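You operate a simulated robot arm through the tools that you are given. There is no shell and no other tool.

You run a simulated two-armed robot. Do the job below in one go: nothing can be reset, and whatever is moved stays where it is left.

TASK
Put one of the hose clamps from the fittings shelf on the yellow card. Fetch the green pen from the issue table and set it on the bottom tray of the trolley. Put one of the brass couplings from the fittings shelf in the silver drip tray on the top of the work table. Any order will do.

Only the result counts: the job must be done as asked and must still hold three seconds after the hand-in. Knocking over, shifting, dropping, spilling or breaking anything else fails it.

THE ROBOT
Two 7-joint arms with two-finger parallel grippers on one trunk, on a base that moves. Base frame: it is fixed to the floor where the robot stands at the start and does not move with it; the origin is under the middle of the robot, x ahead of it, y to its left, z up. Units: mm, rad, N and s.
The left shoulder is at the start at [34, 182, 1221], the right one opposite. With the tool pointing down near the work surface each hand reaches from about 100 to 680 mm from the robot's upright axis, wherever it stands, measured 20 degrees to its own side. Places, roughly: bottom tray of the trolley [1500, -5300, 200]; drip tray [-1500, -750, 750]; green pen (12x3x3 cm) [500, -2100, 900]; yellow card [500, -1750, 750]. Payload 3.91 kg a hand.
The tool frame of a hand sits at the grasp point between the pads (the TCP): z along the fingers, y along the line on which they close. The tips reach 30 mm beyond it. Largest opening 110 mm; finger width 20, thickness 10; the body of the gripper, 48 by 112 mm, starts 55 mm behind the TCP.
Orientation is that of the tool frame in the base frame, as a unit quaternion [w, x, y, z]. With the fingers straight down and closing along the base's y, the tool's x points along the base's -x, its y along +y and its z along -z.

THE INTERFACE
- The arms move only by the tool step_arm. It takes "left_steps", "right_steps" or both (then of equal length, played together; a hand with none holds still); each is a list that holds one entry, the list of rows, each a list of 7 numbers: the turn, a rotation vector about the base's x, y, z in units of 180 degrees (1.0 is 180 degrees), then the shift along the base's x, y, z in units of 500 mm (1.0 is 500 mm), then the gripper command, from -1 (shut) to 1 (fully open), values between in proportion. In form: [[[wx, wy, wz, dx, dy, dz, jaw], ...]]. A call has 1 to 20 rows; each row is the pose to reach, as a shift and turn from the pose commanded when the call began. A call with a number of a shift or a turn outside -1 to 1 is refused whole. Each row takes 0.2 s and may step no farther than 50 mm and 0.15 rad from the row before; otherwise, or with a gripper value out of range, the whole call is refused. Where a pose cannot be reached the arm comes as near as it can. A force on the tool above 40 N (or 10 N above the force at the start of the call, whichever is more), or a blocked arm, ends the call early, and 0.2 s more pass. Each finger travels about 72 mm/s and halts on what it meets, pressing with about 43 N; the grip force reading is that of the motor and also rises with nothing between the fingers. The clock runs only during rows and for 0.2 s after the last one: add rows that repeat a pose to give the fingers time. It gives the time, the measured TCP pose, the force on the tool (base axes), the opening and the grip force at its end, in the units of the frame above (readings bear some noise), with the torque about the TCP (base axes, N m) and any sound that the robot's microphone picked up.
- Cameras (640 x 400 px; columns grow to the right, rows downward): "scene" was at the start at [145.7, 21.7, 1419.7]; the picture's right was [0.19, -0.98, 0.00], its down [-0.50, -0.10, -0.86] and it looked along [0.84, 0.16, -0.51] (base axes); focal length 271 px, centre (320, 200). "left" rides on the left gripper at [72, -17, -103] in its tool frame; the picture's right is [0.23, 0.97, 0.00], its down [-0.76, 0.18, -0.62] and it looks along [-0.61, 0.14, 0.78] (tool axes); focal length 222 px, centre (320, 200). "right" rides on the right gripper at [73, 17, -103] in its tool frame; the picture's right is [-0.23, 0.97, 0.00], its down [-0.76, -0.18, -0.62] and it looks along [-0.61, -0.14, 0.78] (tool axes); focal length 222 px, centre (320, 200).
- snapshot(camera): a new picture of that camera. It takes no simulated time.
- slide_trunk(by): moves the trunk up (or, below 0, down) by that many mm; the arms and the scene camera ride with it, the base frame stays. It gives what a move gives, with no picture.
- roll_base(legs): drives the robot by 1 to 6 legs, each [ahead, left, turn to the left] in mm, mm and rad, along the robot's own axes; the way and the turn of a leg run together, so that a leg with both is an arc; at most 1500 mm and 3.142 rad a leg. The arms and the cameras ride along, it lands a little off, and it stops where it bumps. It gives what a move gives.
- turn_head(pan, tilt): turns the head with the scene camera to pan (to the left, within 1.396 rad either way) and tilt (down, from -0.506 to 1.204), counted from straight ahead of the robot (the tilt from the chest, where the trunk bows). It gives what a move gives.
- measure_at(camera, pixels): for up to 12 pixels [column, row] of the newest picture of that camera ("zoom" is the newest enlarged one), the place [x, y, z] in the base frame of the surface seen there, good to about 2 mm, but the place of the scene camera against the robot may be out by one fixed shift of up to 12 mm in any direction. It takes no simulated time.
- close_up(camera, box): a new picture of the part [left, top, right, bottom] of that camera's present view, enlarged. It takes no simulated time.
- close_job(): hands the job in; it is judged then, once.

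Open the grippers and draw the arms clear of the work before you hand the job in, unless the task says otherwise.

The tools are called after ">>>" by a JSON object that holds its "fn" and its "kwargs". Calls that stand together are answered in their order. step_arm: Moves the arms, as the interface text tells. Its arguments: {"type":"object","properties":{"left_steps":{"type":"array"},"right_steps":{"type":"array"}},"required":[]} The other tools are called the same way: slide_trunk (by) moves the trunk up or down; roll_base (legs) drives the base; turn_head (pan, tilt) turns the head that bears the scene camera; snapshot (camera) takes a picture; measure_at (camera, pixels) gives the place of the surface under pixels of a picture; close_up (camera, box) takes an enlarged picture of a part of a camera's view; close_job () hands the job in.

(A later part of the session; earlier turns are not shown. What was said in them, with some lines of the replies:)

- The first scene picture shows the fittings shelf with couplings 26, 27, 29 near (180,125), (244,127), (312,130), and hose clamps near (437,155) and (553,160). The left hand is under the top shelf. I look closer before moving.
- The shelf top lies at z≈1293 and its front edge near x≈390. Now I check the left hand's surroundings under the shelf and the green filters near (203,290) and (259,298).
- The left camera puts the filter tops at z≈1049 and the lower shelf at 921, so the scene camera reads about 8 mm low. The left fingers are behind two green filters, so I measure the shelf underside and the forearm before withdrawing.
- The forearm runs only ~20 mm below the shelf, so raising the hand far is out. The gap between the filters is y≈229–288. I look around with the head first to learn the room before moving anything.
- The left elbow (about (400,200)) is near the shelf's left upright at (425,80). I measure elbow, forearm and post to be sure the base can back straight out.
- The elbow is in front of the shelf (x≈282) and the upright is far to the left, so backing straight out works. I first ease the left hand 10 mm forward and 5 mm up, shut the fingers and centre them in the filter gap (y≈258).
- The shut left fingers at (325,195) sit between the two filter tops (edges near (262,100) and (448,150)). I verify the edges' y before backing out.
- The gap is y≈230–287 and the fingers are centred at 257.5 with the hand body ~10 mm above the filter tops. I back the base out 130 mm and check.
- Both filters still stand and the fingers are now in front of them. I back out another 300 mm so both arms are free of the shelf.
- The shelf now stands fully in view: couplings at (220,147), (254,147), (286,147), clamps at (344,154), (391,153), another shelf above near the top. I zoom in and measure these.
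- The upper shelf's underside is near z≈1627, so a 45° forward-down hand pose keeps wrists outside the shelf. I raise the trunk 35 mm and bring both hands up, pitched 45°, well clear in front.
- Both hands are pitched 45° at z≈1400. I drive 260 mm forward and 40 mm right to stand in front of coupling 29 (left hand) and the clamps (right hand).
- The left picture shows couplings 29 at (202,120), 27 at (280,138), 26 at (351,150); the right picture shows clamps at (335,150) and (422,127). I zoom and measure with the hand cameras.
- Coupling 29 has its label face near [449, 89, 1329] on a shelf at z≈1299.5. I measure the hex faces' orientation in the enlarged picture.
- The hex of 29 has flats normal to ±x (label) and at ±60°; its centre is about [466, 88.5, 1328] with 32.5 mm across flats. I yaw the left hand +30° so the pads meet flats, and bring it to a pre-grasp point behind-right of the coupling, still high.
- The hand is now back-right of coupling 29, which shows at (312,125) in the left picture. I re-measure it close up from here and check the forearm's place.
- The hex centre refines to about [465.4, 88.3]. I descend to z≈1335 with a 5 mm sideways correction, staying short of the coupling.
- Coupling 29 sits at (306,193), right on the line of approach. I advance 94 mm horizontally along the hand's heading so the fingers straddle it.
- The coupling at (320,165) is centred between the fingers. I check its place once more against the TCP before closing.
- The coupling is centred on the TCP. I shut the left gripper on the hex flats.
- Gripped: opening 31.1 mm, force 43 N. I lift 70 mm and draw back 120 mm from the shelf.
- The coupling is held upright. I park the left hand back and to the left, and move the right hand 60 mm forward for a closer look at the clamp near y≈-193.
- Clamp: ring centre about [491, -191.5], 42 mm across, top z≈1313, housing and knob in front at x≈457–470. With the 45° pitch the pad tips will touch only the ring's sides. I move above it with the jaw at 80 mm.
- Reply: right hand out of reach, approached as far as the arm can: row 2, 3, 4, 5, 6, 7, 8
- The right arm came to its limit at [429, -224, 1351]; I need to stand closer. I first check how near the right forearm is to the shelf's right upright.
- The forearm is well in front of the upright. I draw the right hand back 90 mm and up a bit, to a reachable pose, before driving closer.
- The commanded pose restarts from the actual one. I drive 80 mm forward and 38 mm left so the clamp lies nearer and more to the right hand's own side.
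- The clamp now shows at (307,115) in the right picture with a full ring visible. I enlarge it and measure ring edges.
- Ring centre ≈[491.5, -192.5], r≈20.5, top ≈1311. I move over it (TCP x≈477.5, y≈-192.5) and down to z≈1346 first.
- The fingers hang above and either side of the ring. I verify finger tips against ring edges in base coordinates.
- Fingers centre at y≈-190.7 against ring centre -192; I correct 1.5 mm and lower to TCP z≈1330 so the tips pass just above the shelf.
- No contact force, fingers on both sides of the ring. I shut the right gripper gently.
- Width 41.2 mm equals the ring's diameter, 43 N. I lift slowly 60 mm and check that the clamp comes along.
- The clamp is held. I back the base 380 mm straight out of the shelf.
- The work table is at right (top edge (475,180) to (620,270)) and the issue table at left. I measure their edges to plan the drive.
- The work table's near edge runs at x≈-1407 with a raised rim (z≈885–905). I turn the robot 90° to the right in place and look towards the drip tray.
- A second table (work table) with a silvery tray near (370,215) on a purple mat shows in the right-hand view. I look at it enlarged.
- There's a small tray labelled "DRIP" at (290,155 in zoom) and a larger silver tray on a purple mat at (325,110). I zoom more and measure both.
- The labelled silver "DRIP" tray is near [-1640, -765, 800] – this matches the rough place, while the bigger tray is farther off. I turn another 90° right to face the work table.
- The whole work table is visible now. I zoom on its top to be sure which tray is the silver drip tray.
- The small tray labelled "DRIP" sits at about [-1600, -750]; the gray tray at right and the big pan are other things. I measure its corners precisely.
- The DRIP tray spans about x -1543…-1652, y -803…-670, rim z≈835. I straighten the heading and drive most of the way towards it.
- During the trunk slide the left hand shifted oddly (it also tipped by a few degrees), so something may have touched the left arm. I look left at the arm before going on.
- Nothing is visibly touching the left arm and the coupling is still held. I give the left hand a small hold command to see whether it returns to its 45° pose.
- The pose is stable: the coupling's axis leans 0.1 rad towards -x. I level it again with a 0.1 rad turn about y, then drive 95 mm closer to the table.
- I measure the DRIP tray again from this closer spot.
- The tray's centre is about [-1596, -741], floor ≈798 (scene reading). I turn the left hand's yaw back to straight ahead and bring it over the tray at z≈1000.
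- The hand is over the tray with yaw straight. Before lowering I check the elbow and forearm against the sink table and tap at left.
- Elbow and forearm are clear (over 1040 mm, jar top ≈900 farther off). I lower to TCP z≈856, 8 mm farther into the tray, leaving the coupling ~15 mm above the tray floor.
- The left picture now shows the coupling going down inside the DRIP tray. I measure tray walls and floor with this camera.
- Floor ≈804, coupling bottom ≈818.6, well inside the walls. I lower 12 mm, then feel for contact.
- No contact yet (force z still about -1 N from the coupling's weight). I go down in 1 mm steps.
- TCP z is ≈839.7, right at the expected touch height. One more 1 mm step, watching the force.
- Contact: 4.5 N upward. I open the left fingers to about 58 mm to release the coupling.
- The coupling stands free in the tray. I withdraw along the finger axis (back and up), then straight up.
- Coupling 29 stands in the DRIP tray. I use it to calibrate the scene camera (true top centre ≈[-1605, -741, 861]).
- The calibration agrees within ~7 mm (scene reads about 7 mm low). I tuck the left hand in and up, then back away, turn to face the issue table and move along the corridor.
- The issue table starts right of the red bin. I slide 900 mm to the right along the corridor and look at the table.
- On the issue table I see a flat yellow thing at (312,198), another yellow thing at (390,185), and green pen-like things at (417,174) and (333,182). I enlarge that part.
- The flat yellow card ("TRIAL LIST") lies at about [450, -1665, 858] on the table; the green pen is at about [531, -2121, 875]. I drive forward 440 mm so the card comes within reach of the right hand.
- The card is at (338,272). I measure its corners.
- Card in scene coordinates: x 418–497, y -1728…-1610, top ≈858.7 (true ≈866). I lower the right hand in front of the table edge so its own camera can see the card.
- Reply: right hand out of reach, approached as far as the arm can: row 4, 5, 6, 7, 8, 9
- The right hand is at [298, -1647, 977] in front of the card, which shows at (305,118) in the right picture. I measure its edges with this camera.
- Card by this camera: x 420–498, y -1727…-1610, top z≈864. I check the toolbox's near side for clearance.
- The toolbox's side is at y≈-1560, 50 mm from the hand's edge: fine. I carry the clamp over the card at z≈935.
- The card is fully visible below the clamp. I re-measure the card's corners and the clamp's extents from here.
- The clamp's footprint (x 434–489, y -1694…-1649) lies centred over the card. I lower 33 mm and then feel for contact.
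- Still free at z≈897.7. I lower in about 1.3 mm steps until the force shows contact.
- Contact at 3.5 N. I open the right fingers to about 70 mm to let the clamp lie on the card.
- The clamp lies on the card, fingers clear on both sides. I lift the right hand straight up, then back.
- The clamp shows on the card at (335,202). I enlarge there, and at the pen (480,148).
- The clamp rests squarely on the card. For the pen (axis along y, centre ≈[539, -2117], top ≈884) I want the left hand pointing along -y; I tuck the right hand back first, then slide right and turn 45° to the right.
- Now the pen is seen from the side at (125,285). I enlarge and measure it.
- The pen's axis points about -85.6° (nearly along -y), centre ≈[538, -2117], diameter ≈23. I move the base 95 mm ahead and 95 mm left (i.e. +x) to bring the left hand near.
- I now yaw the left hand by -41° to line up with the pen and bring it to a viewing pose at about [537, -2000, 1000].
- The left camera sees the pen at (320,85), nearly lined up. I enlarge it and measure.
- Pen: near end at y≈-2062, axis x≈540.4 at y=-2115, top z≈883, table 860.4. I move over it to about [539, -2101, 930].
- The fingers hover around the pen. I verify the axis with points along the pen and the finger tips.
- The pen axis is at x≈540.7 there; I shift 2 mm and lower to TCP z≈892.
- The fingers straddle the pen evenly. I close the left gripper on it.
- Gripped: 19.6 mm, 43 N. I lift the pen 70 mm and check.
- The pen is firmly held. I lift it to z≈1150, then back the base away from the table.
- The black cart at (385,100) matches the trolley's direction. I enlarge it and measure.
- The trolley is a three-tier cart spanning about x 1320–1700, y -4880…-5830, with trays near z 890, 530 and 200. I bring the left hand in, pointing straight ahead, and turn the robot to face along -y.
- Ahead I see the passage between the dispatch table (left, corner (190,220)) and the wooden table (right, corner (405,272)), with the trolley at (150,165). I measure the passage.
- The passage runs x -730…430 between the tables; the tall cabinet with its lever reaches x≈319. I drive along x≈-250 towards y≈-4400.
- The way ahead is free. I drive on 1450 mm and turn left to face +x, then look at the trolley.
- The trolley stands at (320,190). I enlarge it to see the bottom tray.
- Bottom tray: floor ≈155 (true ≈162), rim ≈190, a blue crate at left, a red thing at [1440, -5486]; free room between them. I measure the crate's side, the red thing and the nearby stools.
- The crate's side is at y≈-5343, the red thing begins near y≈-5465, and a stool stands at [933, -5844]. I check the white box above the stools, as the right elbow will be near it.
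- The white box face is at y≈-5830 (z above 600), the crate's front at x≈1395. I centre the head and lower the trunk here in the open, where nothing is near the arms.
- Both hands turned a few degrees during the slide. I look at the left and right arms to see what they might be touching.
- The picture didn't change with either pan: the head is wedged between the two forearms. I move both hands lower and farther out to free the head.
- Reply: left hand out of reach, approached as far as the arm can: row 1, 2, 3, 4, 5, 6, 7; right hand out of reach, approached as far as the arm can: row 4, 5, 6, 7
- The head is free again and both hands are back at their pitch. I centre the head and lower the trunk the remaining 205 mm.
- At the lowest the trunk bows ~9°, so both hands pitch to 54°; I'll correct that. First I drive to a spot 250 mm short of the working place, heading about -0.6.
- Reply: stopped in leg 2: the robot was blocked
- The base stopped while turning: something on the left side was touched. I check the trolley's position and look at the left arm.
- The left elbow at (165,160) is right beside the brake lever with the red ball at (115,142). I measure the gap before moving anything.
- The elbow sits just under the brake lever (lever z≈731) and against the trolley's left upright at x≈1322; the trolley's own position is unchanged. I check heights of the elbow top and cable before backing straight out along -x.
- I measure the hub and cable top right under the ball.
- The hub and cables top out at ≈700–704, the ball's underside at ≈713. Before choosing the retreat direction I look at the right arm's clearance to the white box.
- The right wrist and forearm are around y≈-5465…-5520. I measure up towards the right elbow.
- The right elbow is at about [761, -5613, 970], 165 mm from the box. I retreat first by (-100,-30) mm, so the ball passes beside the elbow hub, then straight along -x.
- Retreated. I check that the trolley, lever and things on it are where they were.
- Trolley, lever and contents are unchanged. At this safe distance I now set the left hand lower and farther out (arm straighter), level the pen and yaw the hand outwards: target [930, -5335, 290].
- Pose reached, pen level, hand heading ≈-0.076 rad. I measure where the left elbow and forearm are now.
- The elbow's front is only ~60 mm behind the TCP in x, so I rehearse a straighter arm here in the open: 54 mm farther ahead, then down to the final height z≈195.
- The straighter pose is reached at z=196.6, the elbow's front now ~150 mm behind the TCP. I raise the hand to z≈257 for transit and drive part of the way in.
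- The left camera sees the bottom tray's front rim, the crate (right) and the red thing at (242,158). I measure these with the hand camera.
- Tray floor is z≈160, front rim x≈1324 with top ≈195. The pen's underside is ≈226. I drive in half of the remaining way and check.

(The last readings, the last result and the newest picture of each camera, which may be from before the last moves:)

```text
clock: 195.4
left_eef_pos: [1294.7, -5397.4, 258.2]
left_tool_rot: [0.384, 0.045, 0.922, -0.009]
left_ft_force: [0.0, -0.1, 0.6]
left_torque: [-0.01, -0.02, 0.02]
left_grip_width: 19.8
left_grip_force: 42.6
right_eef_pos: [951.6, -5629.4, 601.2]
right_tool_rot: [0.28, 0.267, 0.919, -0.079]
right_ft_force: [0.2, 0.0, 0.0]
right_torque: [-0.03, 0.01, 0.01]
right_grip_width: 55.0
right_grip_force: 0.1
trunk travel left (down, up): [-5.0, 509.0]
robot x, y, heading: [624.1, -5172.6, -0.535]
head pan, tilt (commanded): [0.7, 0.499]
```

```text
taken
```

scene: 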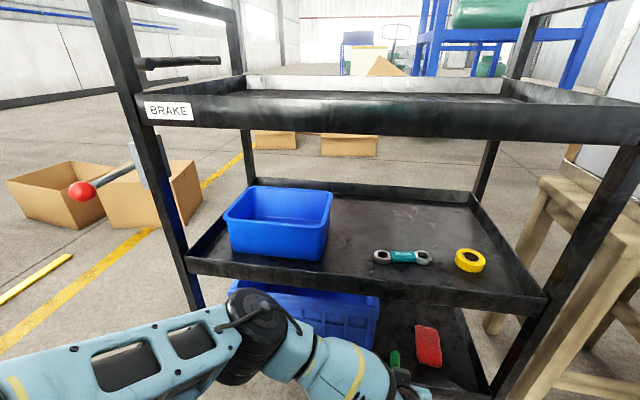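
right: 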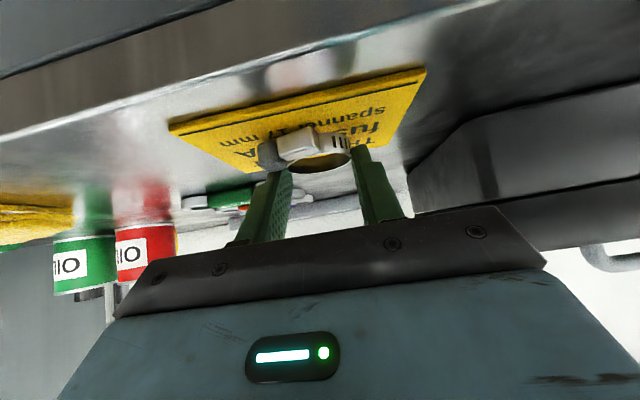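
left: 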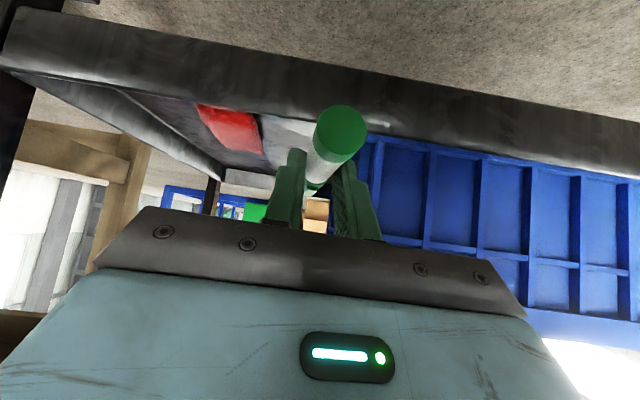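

All clear: the pen is over the rim, right of the crate. I drive the last 92 mm ahead and 43 mm left.

>>> {"fn": "roll_base", "kwargs": {"legs": [[90, 42, 0]]}}

>>> {"fn": "snapshot", "kwargs": {"camera": "left"}}

>>> {"fn": "snapshot", "kwargs": {"camera": "scene"}}

```text
clock: 196.5
left_eef_pos: [1391.1, -5407.9, 256.6]
left_tool_rot: [0.384, 0.044, 0.922, -0.01]
left_ft_force: [0.6, 1.0, 0.4]
left_torque: [-0.03, 0.02, 0.03]
left_grip_width: 19.8
left_grip_force: 42.7
right_eef_pos: [1048.9, -5640.5, 602.1]
right_tool_rot: [0.279, 0.268, 0.919, -0.079]
right_ft_force: [0.4, -0.5, 0.9]
right_torque: [0.03, -0.01, 0.0]
right_grip_width: 54.8
right_grip_force: 0.0
trunk travel left (down, up): [-5.0, 509.0]
robot x, y, heading: [722.4, -5183.2, -0.541]
head pan, tilt (commanded): [0.7, 0.499]
```

```text
taken
```

left: 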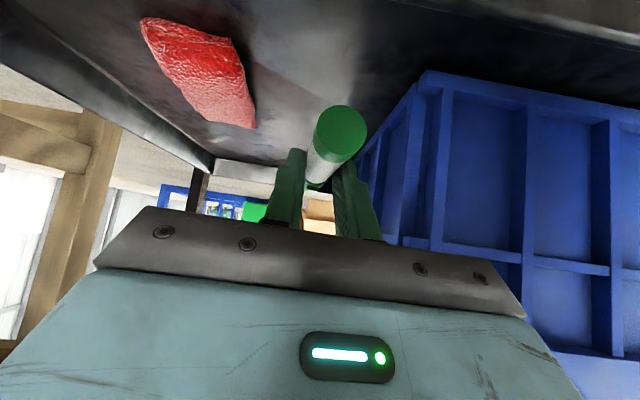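

```text
taken
```

scene: 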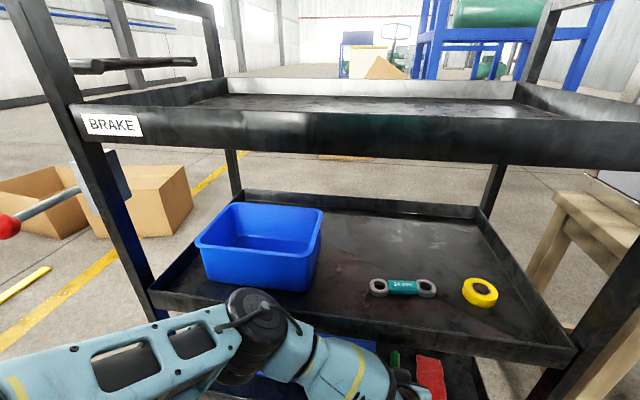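

The hand is inside, between crate and red thing. I measure both and the floor with the hand camera, and the elbow's gap to the trolley.

>>> {"fn": "measure_at", "kwargs": {"camera": "left", "pixels": [[400, 130], [380, 150], [250, 110], [240, 60], [255, 125], [300, 80], [330, 60], [290, 130], [420, 90], [360, 140], [370, 60], [145, 25]]}}

>>> {"fn": "measure_at", "kwargs": {"camera": "scene", "pixels": [[270, 300], [285, 320], [300, 330], [250, 295], [240, 330], [300, 350], [330, 355], [200, 320]]}}

```text
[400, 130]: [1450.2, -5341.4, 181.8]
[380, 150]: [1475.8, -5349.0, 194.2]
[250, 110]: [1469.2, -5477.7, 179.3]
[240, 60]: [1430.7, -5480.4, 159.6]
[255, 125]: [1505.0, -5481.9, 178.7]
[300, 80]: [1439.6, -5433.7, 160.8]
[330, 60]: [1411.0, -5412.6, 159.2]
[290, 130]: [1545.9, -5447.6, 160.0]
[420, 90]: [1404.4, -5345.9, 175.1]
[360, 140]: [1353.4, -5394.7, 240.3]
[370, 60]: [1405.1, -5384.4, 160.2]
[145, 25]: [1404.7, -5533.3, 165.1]
```

```text
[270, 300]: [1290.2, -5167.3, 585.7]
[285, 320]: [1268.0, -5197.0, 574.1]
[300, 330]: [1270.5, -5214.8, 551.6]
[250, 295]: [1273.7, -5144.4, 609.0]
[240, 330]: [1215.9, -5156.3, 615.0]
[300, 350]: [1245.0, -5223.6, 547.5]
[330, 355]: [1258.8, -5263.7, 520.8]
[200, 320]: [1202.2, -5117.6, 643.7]
```

Room is fine: crate side y≈-5345, red thing from y≈-5478, floor z≈160, pen spans x≈1353–1473. I lower the pen to about 8 mm above the tray.

>>> {"fn": "step_arm", "kwargs": {"left_steps": [[[0, 0, 0, 0, 0, -0.04, -1], [0, 0, 0, 0, 0, -0.08, -1], [0, 0, 0, 0, 0, -0.1, -1], [0, 0, 0, 0, 0, -0.112, -1], [0, 0, 0, 0, 0, -0.112, -1]]]}}

>>> {"fn": "snapshot", "kwargs": {"camera": "left"}}

>>> {"fn": "measure_at", "kwargs": {"camera": "left", "pixels": [[340, 120], [340, 140], [300, 60], [330, 60], [380, 60]]}}

```text
clock: 197.7
left_eef_pos: [1390.4, -5407.4, 200.0]
left_tool_rot: [0.384, 0.044, 0.922, -0.01]
left_ft_force: [-0.2, 0.4, -1.1]
left_torque: [-0.01, 0.02, 0.01]
left_grip_width: 19.8
left_grip_force: 43.2
right_eef_pos: [1048.7, -5639.2, 602.5]
right_tool_rot: [0.279, 0.268, 0.919, -0.08]
right_ft_force: [-0.2, -1.0, 0.4]
right_torque: [-0.04, -0.02, 0.0]
right_grip_width: 54.9
right_grip_force: 0.1
trunk travel left (down, up): [-5.0, 509.0]
robot x, y, heading: [722.1, -5180.8, -0.536]
head pan, tilt (commanded): [0.7, 0.499]
```

```text
taken
```

left: 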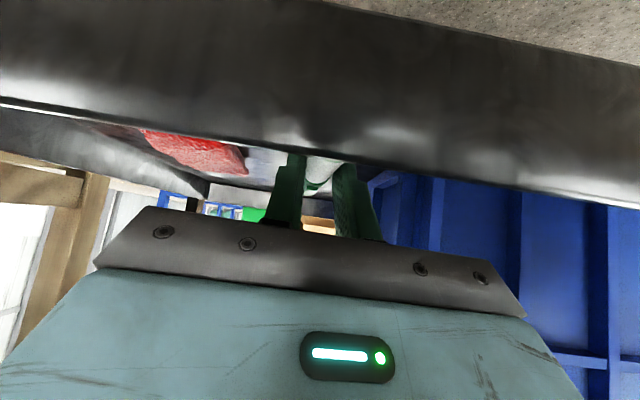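

```text
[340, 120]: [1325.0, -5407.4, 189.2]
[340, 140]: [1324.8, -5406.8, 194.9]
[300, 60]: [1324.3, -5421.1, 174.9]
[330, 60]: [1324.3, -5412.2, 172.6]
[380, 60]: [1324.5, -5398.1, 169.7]
```

The rim now hides the pen from the hand camera. I go down 5 mm, then by ~1.3 mm, watching the force.

>>> {"fn": "step_arm", "kwargs": {"left_steps": [[[0, 0, 0, 0, 0, -0.006, -1], [0, 0, 0, 0, 0, -0.011, -1], [0, 0, 0, 0, 0, -0.011, -1]]]}}

>>> {"fn": "step_arm", "kwargs": {"left_steps": [[[0, 0, 0, 0, 0, -0.003, -1], [0, 0, 0, 0, 0, -0.003, -1]]]}}

>>> {"fn": "step_arm", "kwargs": {"left_steps": [[[0, 0, 0, 0, 0, -0.0025, -1], [0, 0, 0, 0, 0, -0.0025, -1]]]}}

```text
clock: 198.5
left_eef_pos: [1392.2, -5406.1, 196.1]
left_tool_rot: [0.383, 0.045, 0.922, -0.01]
left_ft_force: [0.3, 0.3, -0.1]
left_torque: [0.01, 0.0, 0.02]
left_grip_width: 19.8
left_grip_force: 43.4
right_eef_pos: [1048.6, -5638.1, 601.7]
right_tool_rot: [0.279, 0.269, 0.918, -0.08]
right_ft_force: [0.6, 0.2, 0.9]
right_torque: [0.0, 0.02, -0.02]
right_grip_width: 54.9
right_grip_force: 0.0
trunk travel left (down, up): [-5.0, 509.0]
robot x, y, heading: [721.2, -5179.6, -0.537]
head pan, tilt (commanded): [0.7, 0.499]
```

```text
clock: 199.1
left_eef_pos: [1391.8, -5406.1, 193.7]
left_tool_rot: [0.383, 0.044, 0.923, -0.009]
left_ft_force: [0.3, -0.3, -0.2]
left_torque: [0.0, 0.02, -0.02]
left_grip_width: 19.7
left_grip_force: 43.1
right_eef_pos: [1049.0, -5639.5, 600.9]
right_tool_rot: [0.279, 0.268, 0.919, -0.08]
right_ft_force: [0.3, 1.0, 0.3]
right_torque: [0.01, 0.01, 0.01]
right_grip_width: 54.7
right_grip_force: 0.1
trunk travel left (down, up): [-5.0, 509.0]
robot x, y, heading: [722.0, -5184.4, -0.536]
head pan, tilt (commanded): [0.7, 0.499]
```

```text
clock: 199.7
left_eef_pos: [1392.4, -5408.8, 192.7]
left_tool_rot: [0.383, 0.045, 0.923, -0.009]
left_ft_force: [-0.5, 0.1, 0.1]
left_torque: [0.02, -0.03, -0.02]
left_grip_width: 19.5
left_grip_force: 43.5
right_eef_pos: [1048.3, -5639.0, 600.3]
right_tool_rot: [0.279, 0.268, 0.919, -0.08]
right_ft_force: [0.2, 0.1, -0.3]
right_torque: [-0.02, 0.0, -0.01]
right_grip_width: 55.1
right_grip_force: 0.1
trunk travel left (down, up): [-5.0, 509.0]
robot x, y, heading: [723.3, -5182.5, -0.54]
head pan, tilt (commanded): [0.7, 0.499]
```

No contact yet at z≈192.7 (expected near 191.3). Two more small steps.

>>> {"fn": "step_arm", "kwargs": {"left_steps": [[[0, 0, 0, 0, 0, -0.0025, -1], [0, 0, 0, 0, 0, -0.0025, -1]]]}}

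>>> {"fn": "step_arm", "kwargs": {"left_steps": [[[0, 0, 0, 0, 0, -0.002, -1], [0, 0, 0, 0, 0, -0.002, -1]]]}}

```text
clock: 200.3
left_eef_pos: [1392.2, -5407.2, 191.6]
left_tool_rot: [0.383, 0.044, 0.923, -0.009]
left_ft_force: [-0.1, 0.2, -0.4]
left_torque: [-0.02, -0.03, 0.0]
left_grip_width: 19.6
left_grip_force: 43.2
right_eef_pos: [1048.3, -5639.2, 601.7]
right_tool_rot: [0.278, 0.269, 0.919, -0.08]
right_ft_force: [0.0, 0.1, -0.5]
right_torque: [0.01, -0.01, -0.01]
right_grip_width: 54.9
right_grip_force: 0.1
trunk travel left (down, up): [-5.0, 509.0]
robot x, y, heading: [721.5, -5183.4, -0.536]
head pan, tilt (commanded): [0.7, 0.499]
```

```text
clock: 200.9
left_eef_pos: [1392.7, -5407.6, 191.4]
left_tool_rot: [0.384, 0.045, 0.922, -0.01]
left_ft_force: [-0.2, 0.3, 5.3]
left_torque: [-0.07, -0.16, -0.03]
left_grip_width: 19.4
left_grip_force: 43.1
right_eef_pos: [1048.2, -5638.9, 601.6]
right_tool_rot: [0.279, 0.268, 0.919, -0.08]
right_ft_force: [0.0, 1.0, -0.2]
right_torque: [0.0, -0.02, 0.03]
right_grip_width: 54.9
right_grip_force: 0.1
trunk travel left (down, up): [-5.0, 509.0]
robot x, y, heading: [721.3, -5181.9, -0.536]
head pan, tilt (commanded): [0.7, 0.499]
```

Contact: 5.3 N upward. I open the left fingers slowly to about 46 mm so the pen lies still.

>>> {"fn": "step_arm", "kwargs": {"left_steps": [[[0, 0, 0, 0, 0, 0, -0.6], [0, 0, 0, 0, 0, 0, -0.5], [0, 0, 0, 0, 0, 0, -0.4], [0, 0, 0, 0, 0, 0, -0.3], [0, 0, 0, 0, 0, 0, -0.17], [0, 0, 0, 0, 0, 0, -0.17], [0, 0, 0, 0, 0, 0, -0.17]]]}}

>>> {"fn": "snapshot", "kwargs": {"camera": "scene"}}

>>> {"fn": "snapshot", "kwargs": {"camera": "left"}}

```text
clock: 202.5
left_eef_pos: [1392.3, -5407.7, 191.2]
left_tool_rot: [0.384, 0.044, 0.922, -0.009]
left_ft_force: [-0.8, 0.6, -0.2]
left_torque: [-0.01, 0.04, 0.02]
left_grip_width: 45.4
left_grip_force: 0.1
right_eef_pos: [1048.6, -5638.9, 602.1]
right_tool_rot: [0.279, 0.267, 0.919, -0.08]
right_ft_force: [-0.4, 0.2, 0.9]
right_torque: [0.0, 0.01, 0.0]
right_grip_width: 55.0
right_grip_force: 0.1
trunk travel left (down, up): [-5.0, 509.0]
robot x, y, heading: [716.4, -5179.2, -0.535]
head pan, tilt (commanded): [0.7, 0.499]
```

```text
taken
```

scene: 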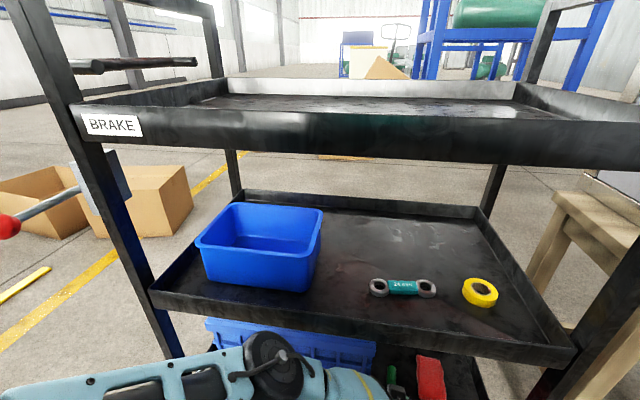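

```text
taken
```

left: 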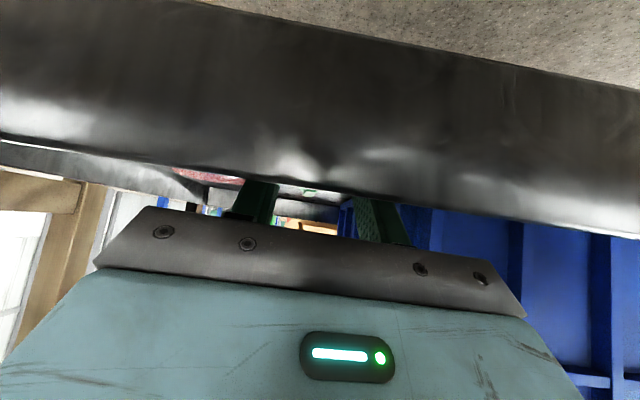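

The pen is released. I raise the left hand straight up 65 mm and look at the pen.

>>> {"fn": "step_arm", "kwargs": {"left_steps": [[[0, 0, 0, 0, 0, 0.02, -0.17], [0, 0, 0, 0, 0, 0.05, -0.17], [0, 0, 0, 0, 0, 0.09, -0.17], [0, 0, 0, 0, 0, 0.13, -0.17], [0, 0, 0, 0, 0, 0.13, -0.17]]]}}

>>> {"fn": "snapshot", "kwargs": {"camera": "left"}}

>>> {"fn": "snapshot", "kwargs": {"camera": "scene"}}

```text
clock: 203.7
left_eef_pos: [1391.6, -5406.4, 255.5]
left_tool_rot: [0.384, 0.044, 0.922, -0.01]
left_ft_force: [-0.3, -0.7, 0.3]
left_torque: [-0.01, 0.01, -0.04]
left_grip_width: 45.9
left_grip_force: 0.0
right_eef_pos: [1048.5, -5639.2, 601.4]
right_tool_rot: [0.279, 0.268, 0.919, -0.079]
right_ft_force: [0.3, -0.1, 0.2]
right_torque: [-0.02, -0.01, 0.04]
right_grip_width: 55.0
right_grip_force: 0.1
trunk travel left (down, up): [-5.0, 509.0]
robot x, y, heading: [720.9, -5184.3, -0.536]
head pan, tilt (commanded): [0.7, 0.499]
```

```text
taken
```

left: 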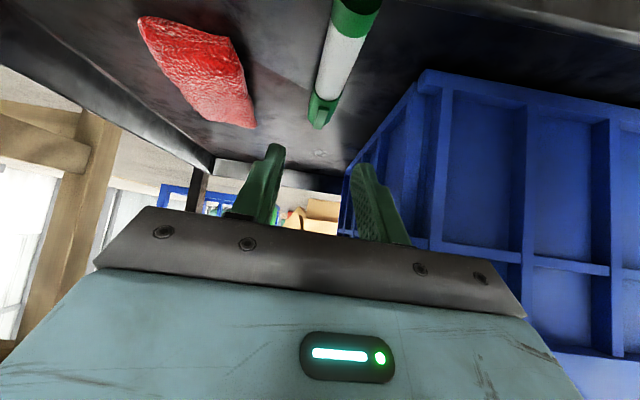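

```text
taken
```

scene: 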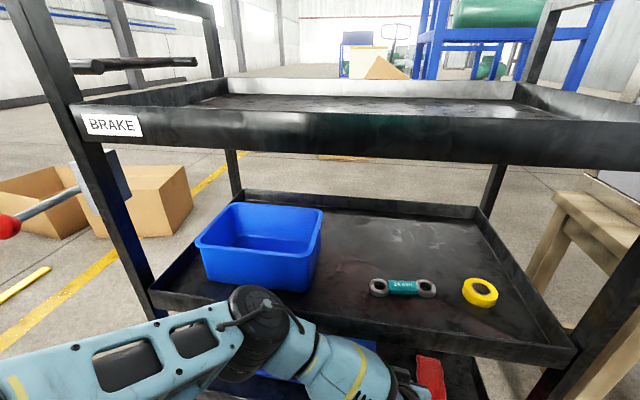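

The pen lies flat on the bottom tray between the crate and the red thing. I back out along the same line as I came.

>>> {"fn": "roll_base", "kwargs": {"legs": [[-90, -44, 0], [-290, -140, 0]]}}

>>> {"fn": "snapshot", "kwargs": {"camera": "scene"}}

>>> {"fn": "snapshot", "kwargs": {"camera": "left"}}

```text
clock: 206.6
left_eef_pos: [975.9, -5374.3, 256.5]
left_tool_rot: [0.384, 0.044, 0.922, -0.009]
left_ft_force: [0.1, -1.0, 0.1]
left_torque: [-0.01, 0.0, 0.01]
left_grip_width: 45.5
left_grip_force: 0.0
right_eef_pos: [633.9, -5605.6, 601.0]
right_tool_rot: [0.278, 0.269, 0.919, -0.08]
right_ft_force: [0.3, 0.4, -0.6]
right_torque: [0.01, 0.0, -0.01]
right_grip_width: 54.9
right_grip_force: 0.0
trunk travel left (down, up): [-5.0, 509.0]
robot x, y, heading: [307.0, -5146.3, -0.535]
head pan, tilt (commanded): [0.7, 0.499]
```

```text
taken
```

scene: 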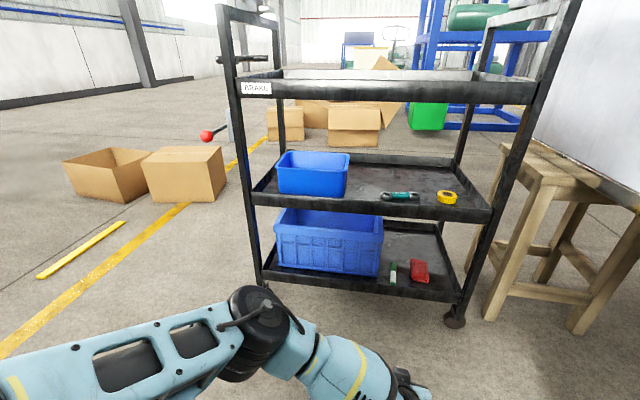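

```text
taken
```

left: 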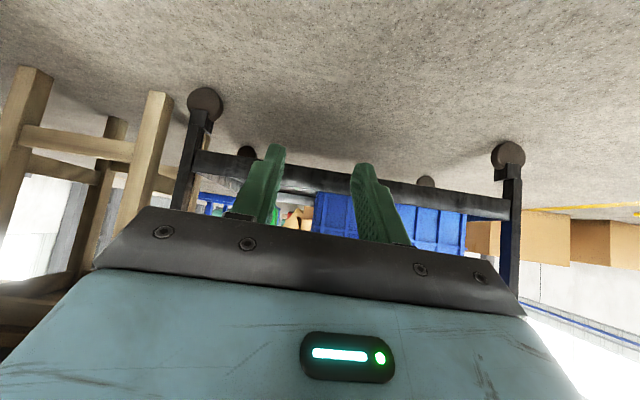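

The pen is visible on the bottom tray at (393,272). I enlarge it and check its place and that the trolley hasn't moved.

>>> {"fn": "close_up", "kwargs": {"camera": "scene", "box": [340, 220, 480, 310]}}

>>> {"fn": "measure_at", "kwargs": {"camera": "scene", "pixels": [[393, 272], [392, 266], [394, 280], [418, 270], [375, 255], [280, 272], [440, 295], [207, 136], [256, 230], [468, 280], [345, 195], [445, 197]]}}

```text
4.44 times, centred on (410, 265) of scene
```

zoom: 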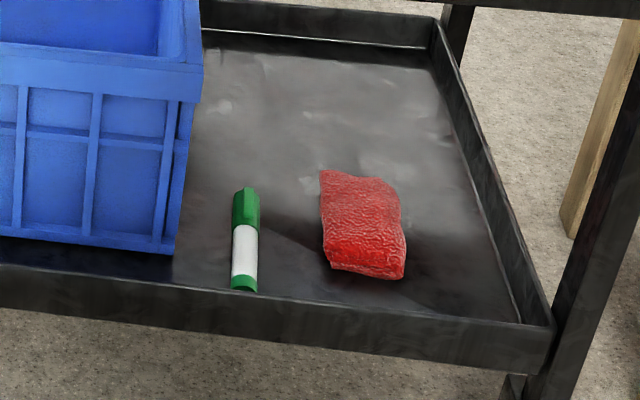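

```text
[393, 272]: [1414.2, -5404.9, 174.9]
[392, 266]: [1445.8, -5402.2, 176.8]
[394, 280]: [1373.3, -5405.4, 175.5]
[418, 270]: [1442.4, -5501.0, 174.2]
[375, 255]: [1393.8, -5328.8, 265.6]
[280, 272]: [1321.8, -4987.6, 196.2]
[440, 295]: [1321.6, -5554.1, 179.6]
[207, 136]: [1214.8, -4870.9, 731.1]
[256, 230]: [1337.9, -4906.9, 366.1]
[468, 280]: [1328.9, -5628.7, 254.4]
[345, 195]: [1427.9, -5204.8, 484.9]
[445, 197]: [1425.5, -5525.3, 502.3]
```

Pen at about [1414, -5405] on the bottom tray; trolley, lever and contents unchanged. I open both grippers fully; both arms are clear of everything.

>>> {"fn": "step_arm", "kwargs": {"left_steps": [[[0, 0, 0, 0, 0, 0, 0.4], [0, 0, 0, 0, 0, 0, 1], [0, 0, 0, 0, 0, 0, 1], [0, 0, 0, 0, 0, 0, 1], [0, 0, 0, 0, 0, 0, 1]]], "right_steps": [[[0, 0, 0, 0, 0, 0, 0.4], [0, 0, 0, 0, 0, 0, 1], [0, 0, 0, 0, 0, 0, 1], [0, 0, 0, 0, 0, 0, 1], [0, 0, 0, 0, 0, 0, 1]]]}}

>>> {"fn": "snapshot", "kwargs": {"camera": "scene"}}

```text
clock: 207.8
left_eef_pos: [975.3, -5373.6, 256.7]
left_tool_rot: [0.384, 0.045, 0.922, -0.008]
left_ft_force: [0.1, -0.2, 0.1]
left_torque: [0.02, -0.03, 0.02]
left_grip_width: 110.0
left_grip_force: 0.1
right_eef_pos: [633.0, -5606.5, 602.5]
right_tool_rot: [0.279, 0.267, 0.919, -0.079]
right_ft_force: [0.5, -0.2, 0.3]
right_torque: [0.0, -0.01, 0.03]
right_grip_width: 110.1
right_grip_force: 0.0
trunk travel left (down, up): [-5.0, 509.0]
robot x, y, heading: [305.6, -5148.8, -0.541]
head pan, tilt (commanded): [0.7, 0.499]
```

```text
taken
```

scene: 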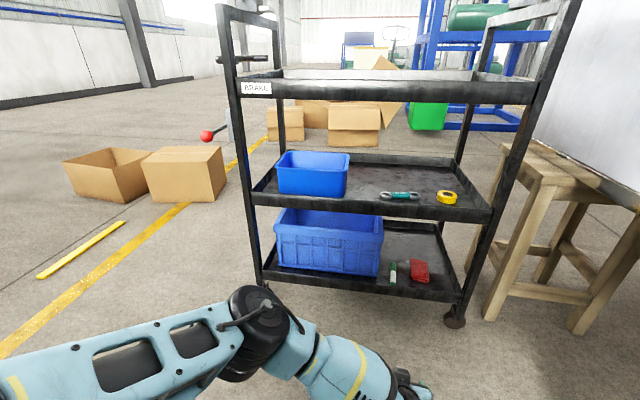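

The pen stays put at (393,272) on the bottom tray, coupling 29 is in the DRIP tray and the clamp is on the yellow card; both grippers are open and clear. I hand the job in.

>>> {"fn": "close_job", "kwargs": {}}

```text
The job is handed in.
```

I did all three parts of the job and handed it in. The judging result hasn't come back.

- **Brass coupling:** I stood number 29 upright in the small silver tray labelled "DRIP" on the work table. There is also a larger silver pan on a purple mat. I took the labelled tray as the one you meant because it matched the place you gave.
- **Hose clamp:** The plain one, without the blue end, lies flat and centred on the yellow "TRIAL LIST" card on the issue table.
- **Green pen:** It lies flat on the bottom tray of the trolley, between the blue crate and the red item there.

I checked each item with the cameras after letting go. The coupling and clamp were not checked again after I drove off to the trolley.

**Trolley contact:** The base stopped once near the trolley because the left elbow came up against its front-left post, just under the brake lever. I backed off and measured afterwards. The trolley was where it had been before, to within about 2 mm. The lever and the items I checked on the trays had not moved between measurements, though I had no reading of the lever from before the contact.

Both grippers are open and both arms are clear of everything.
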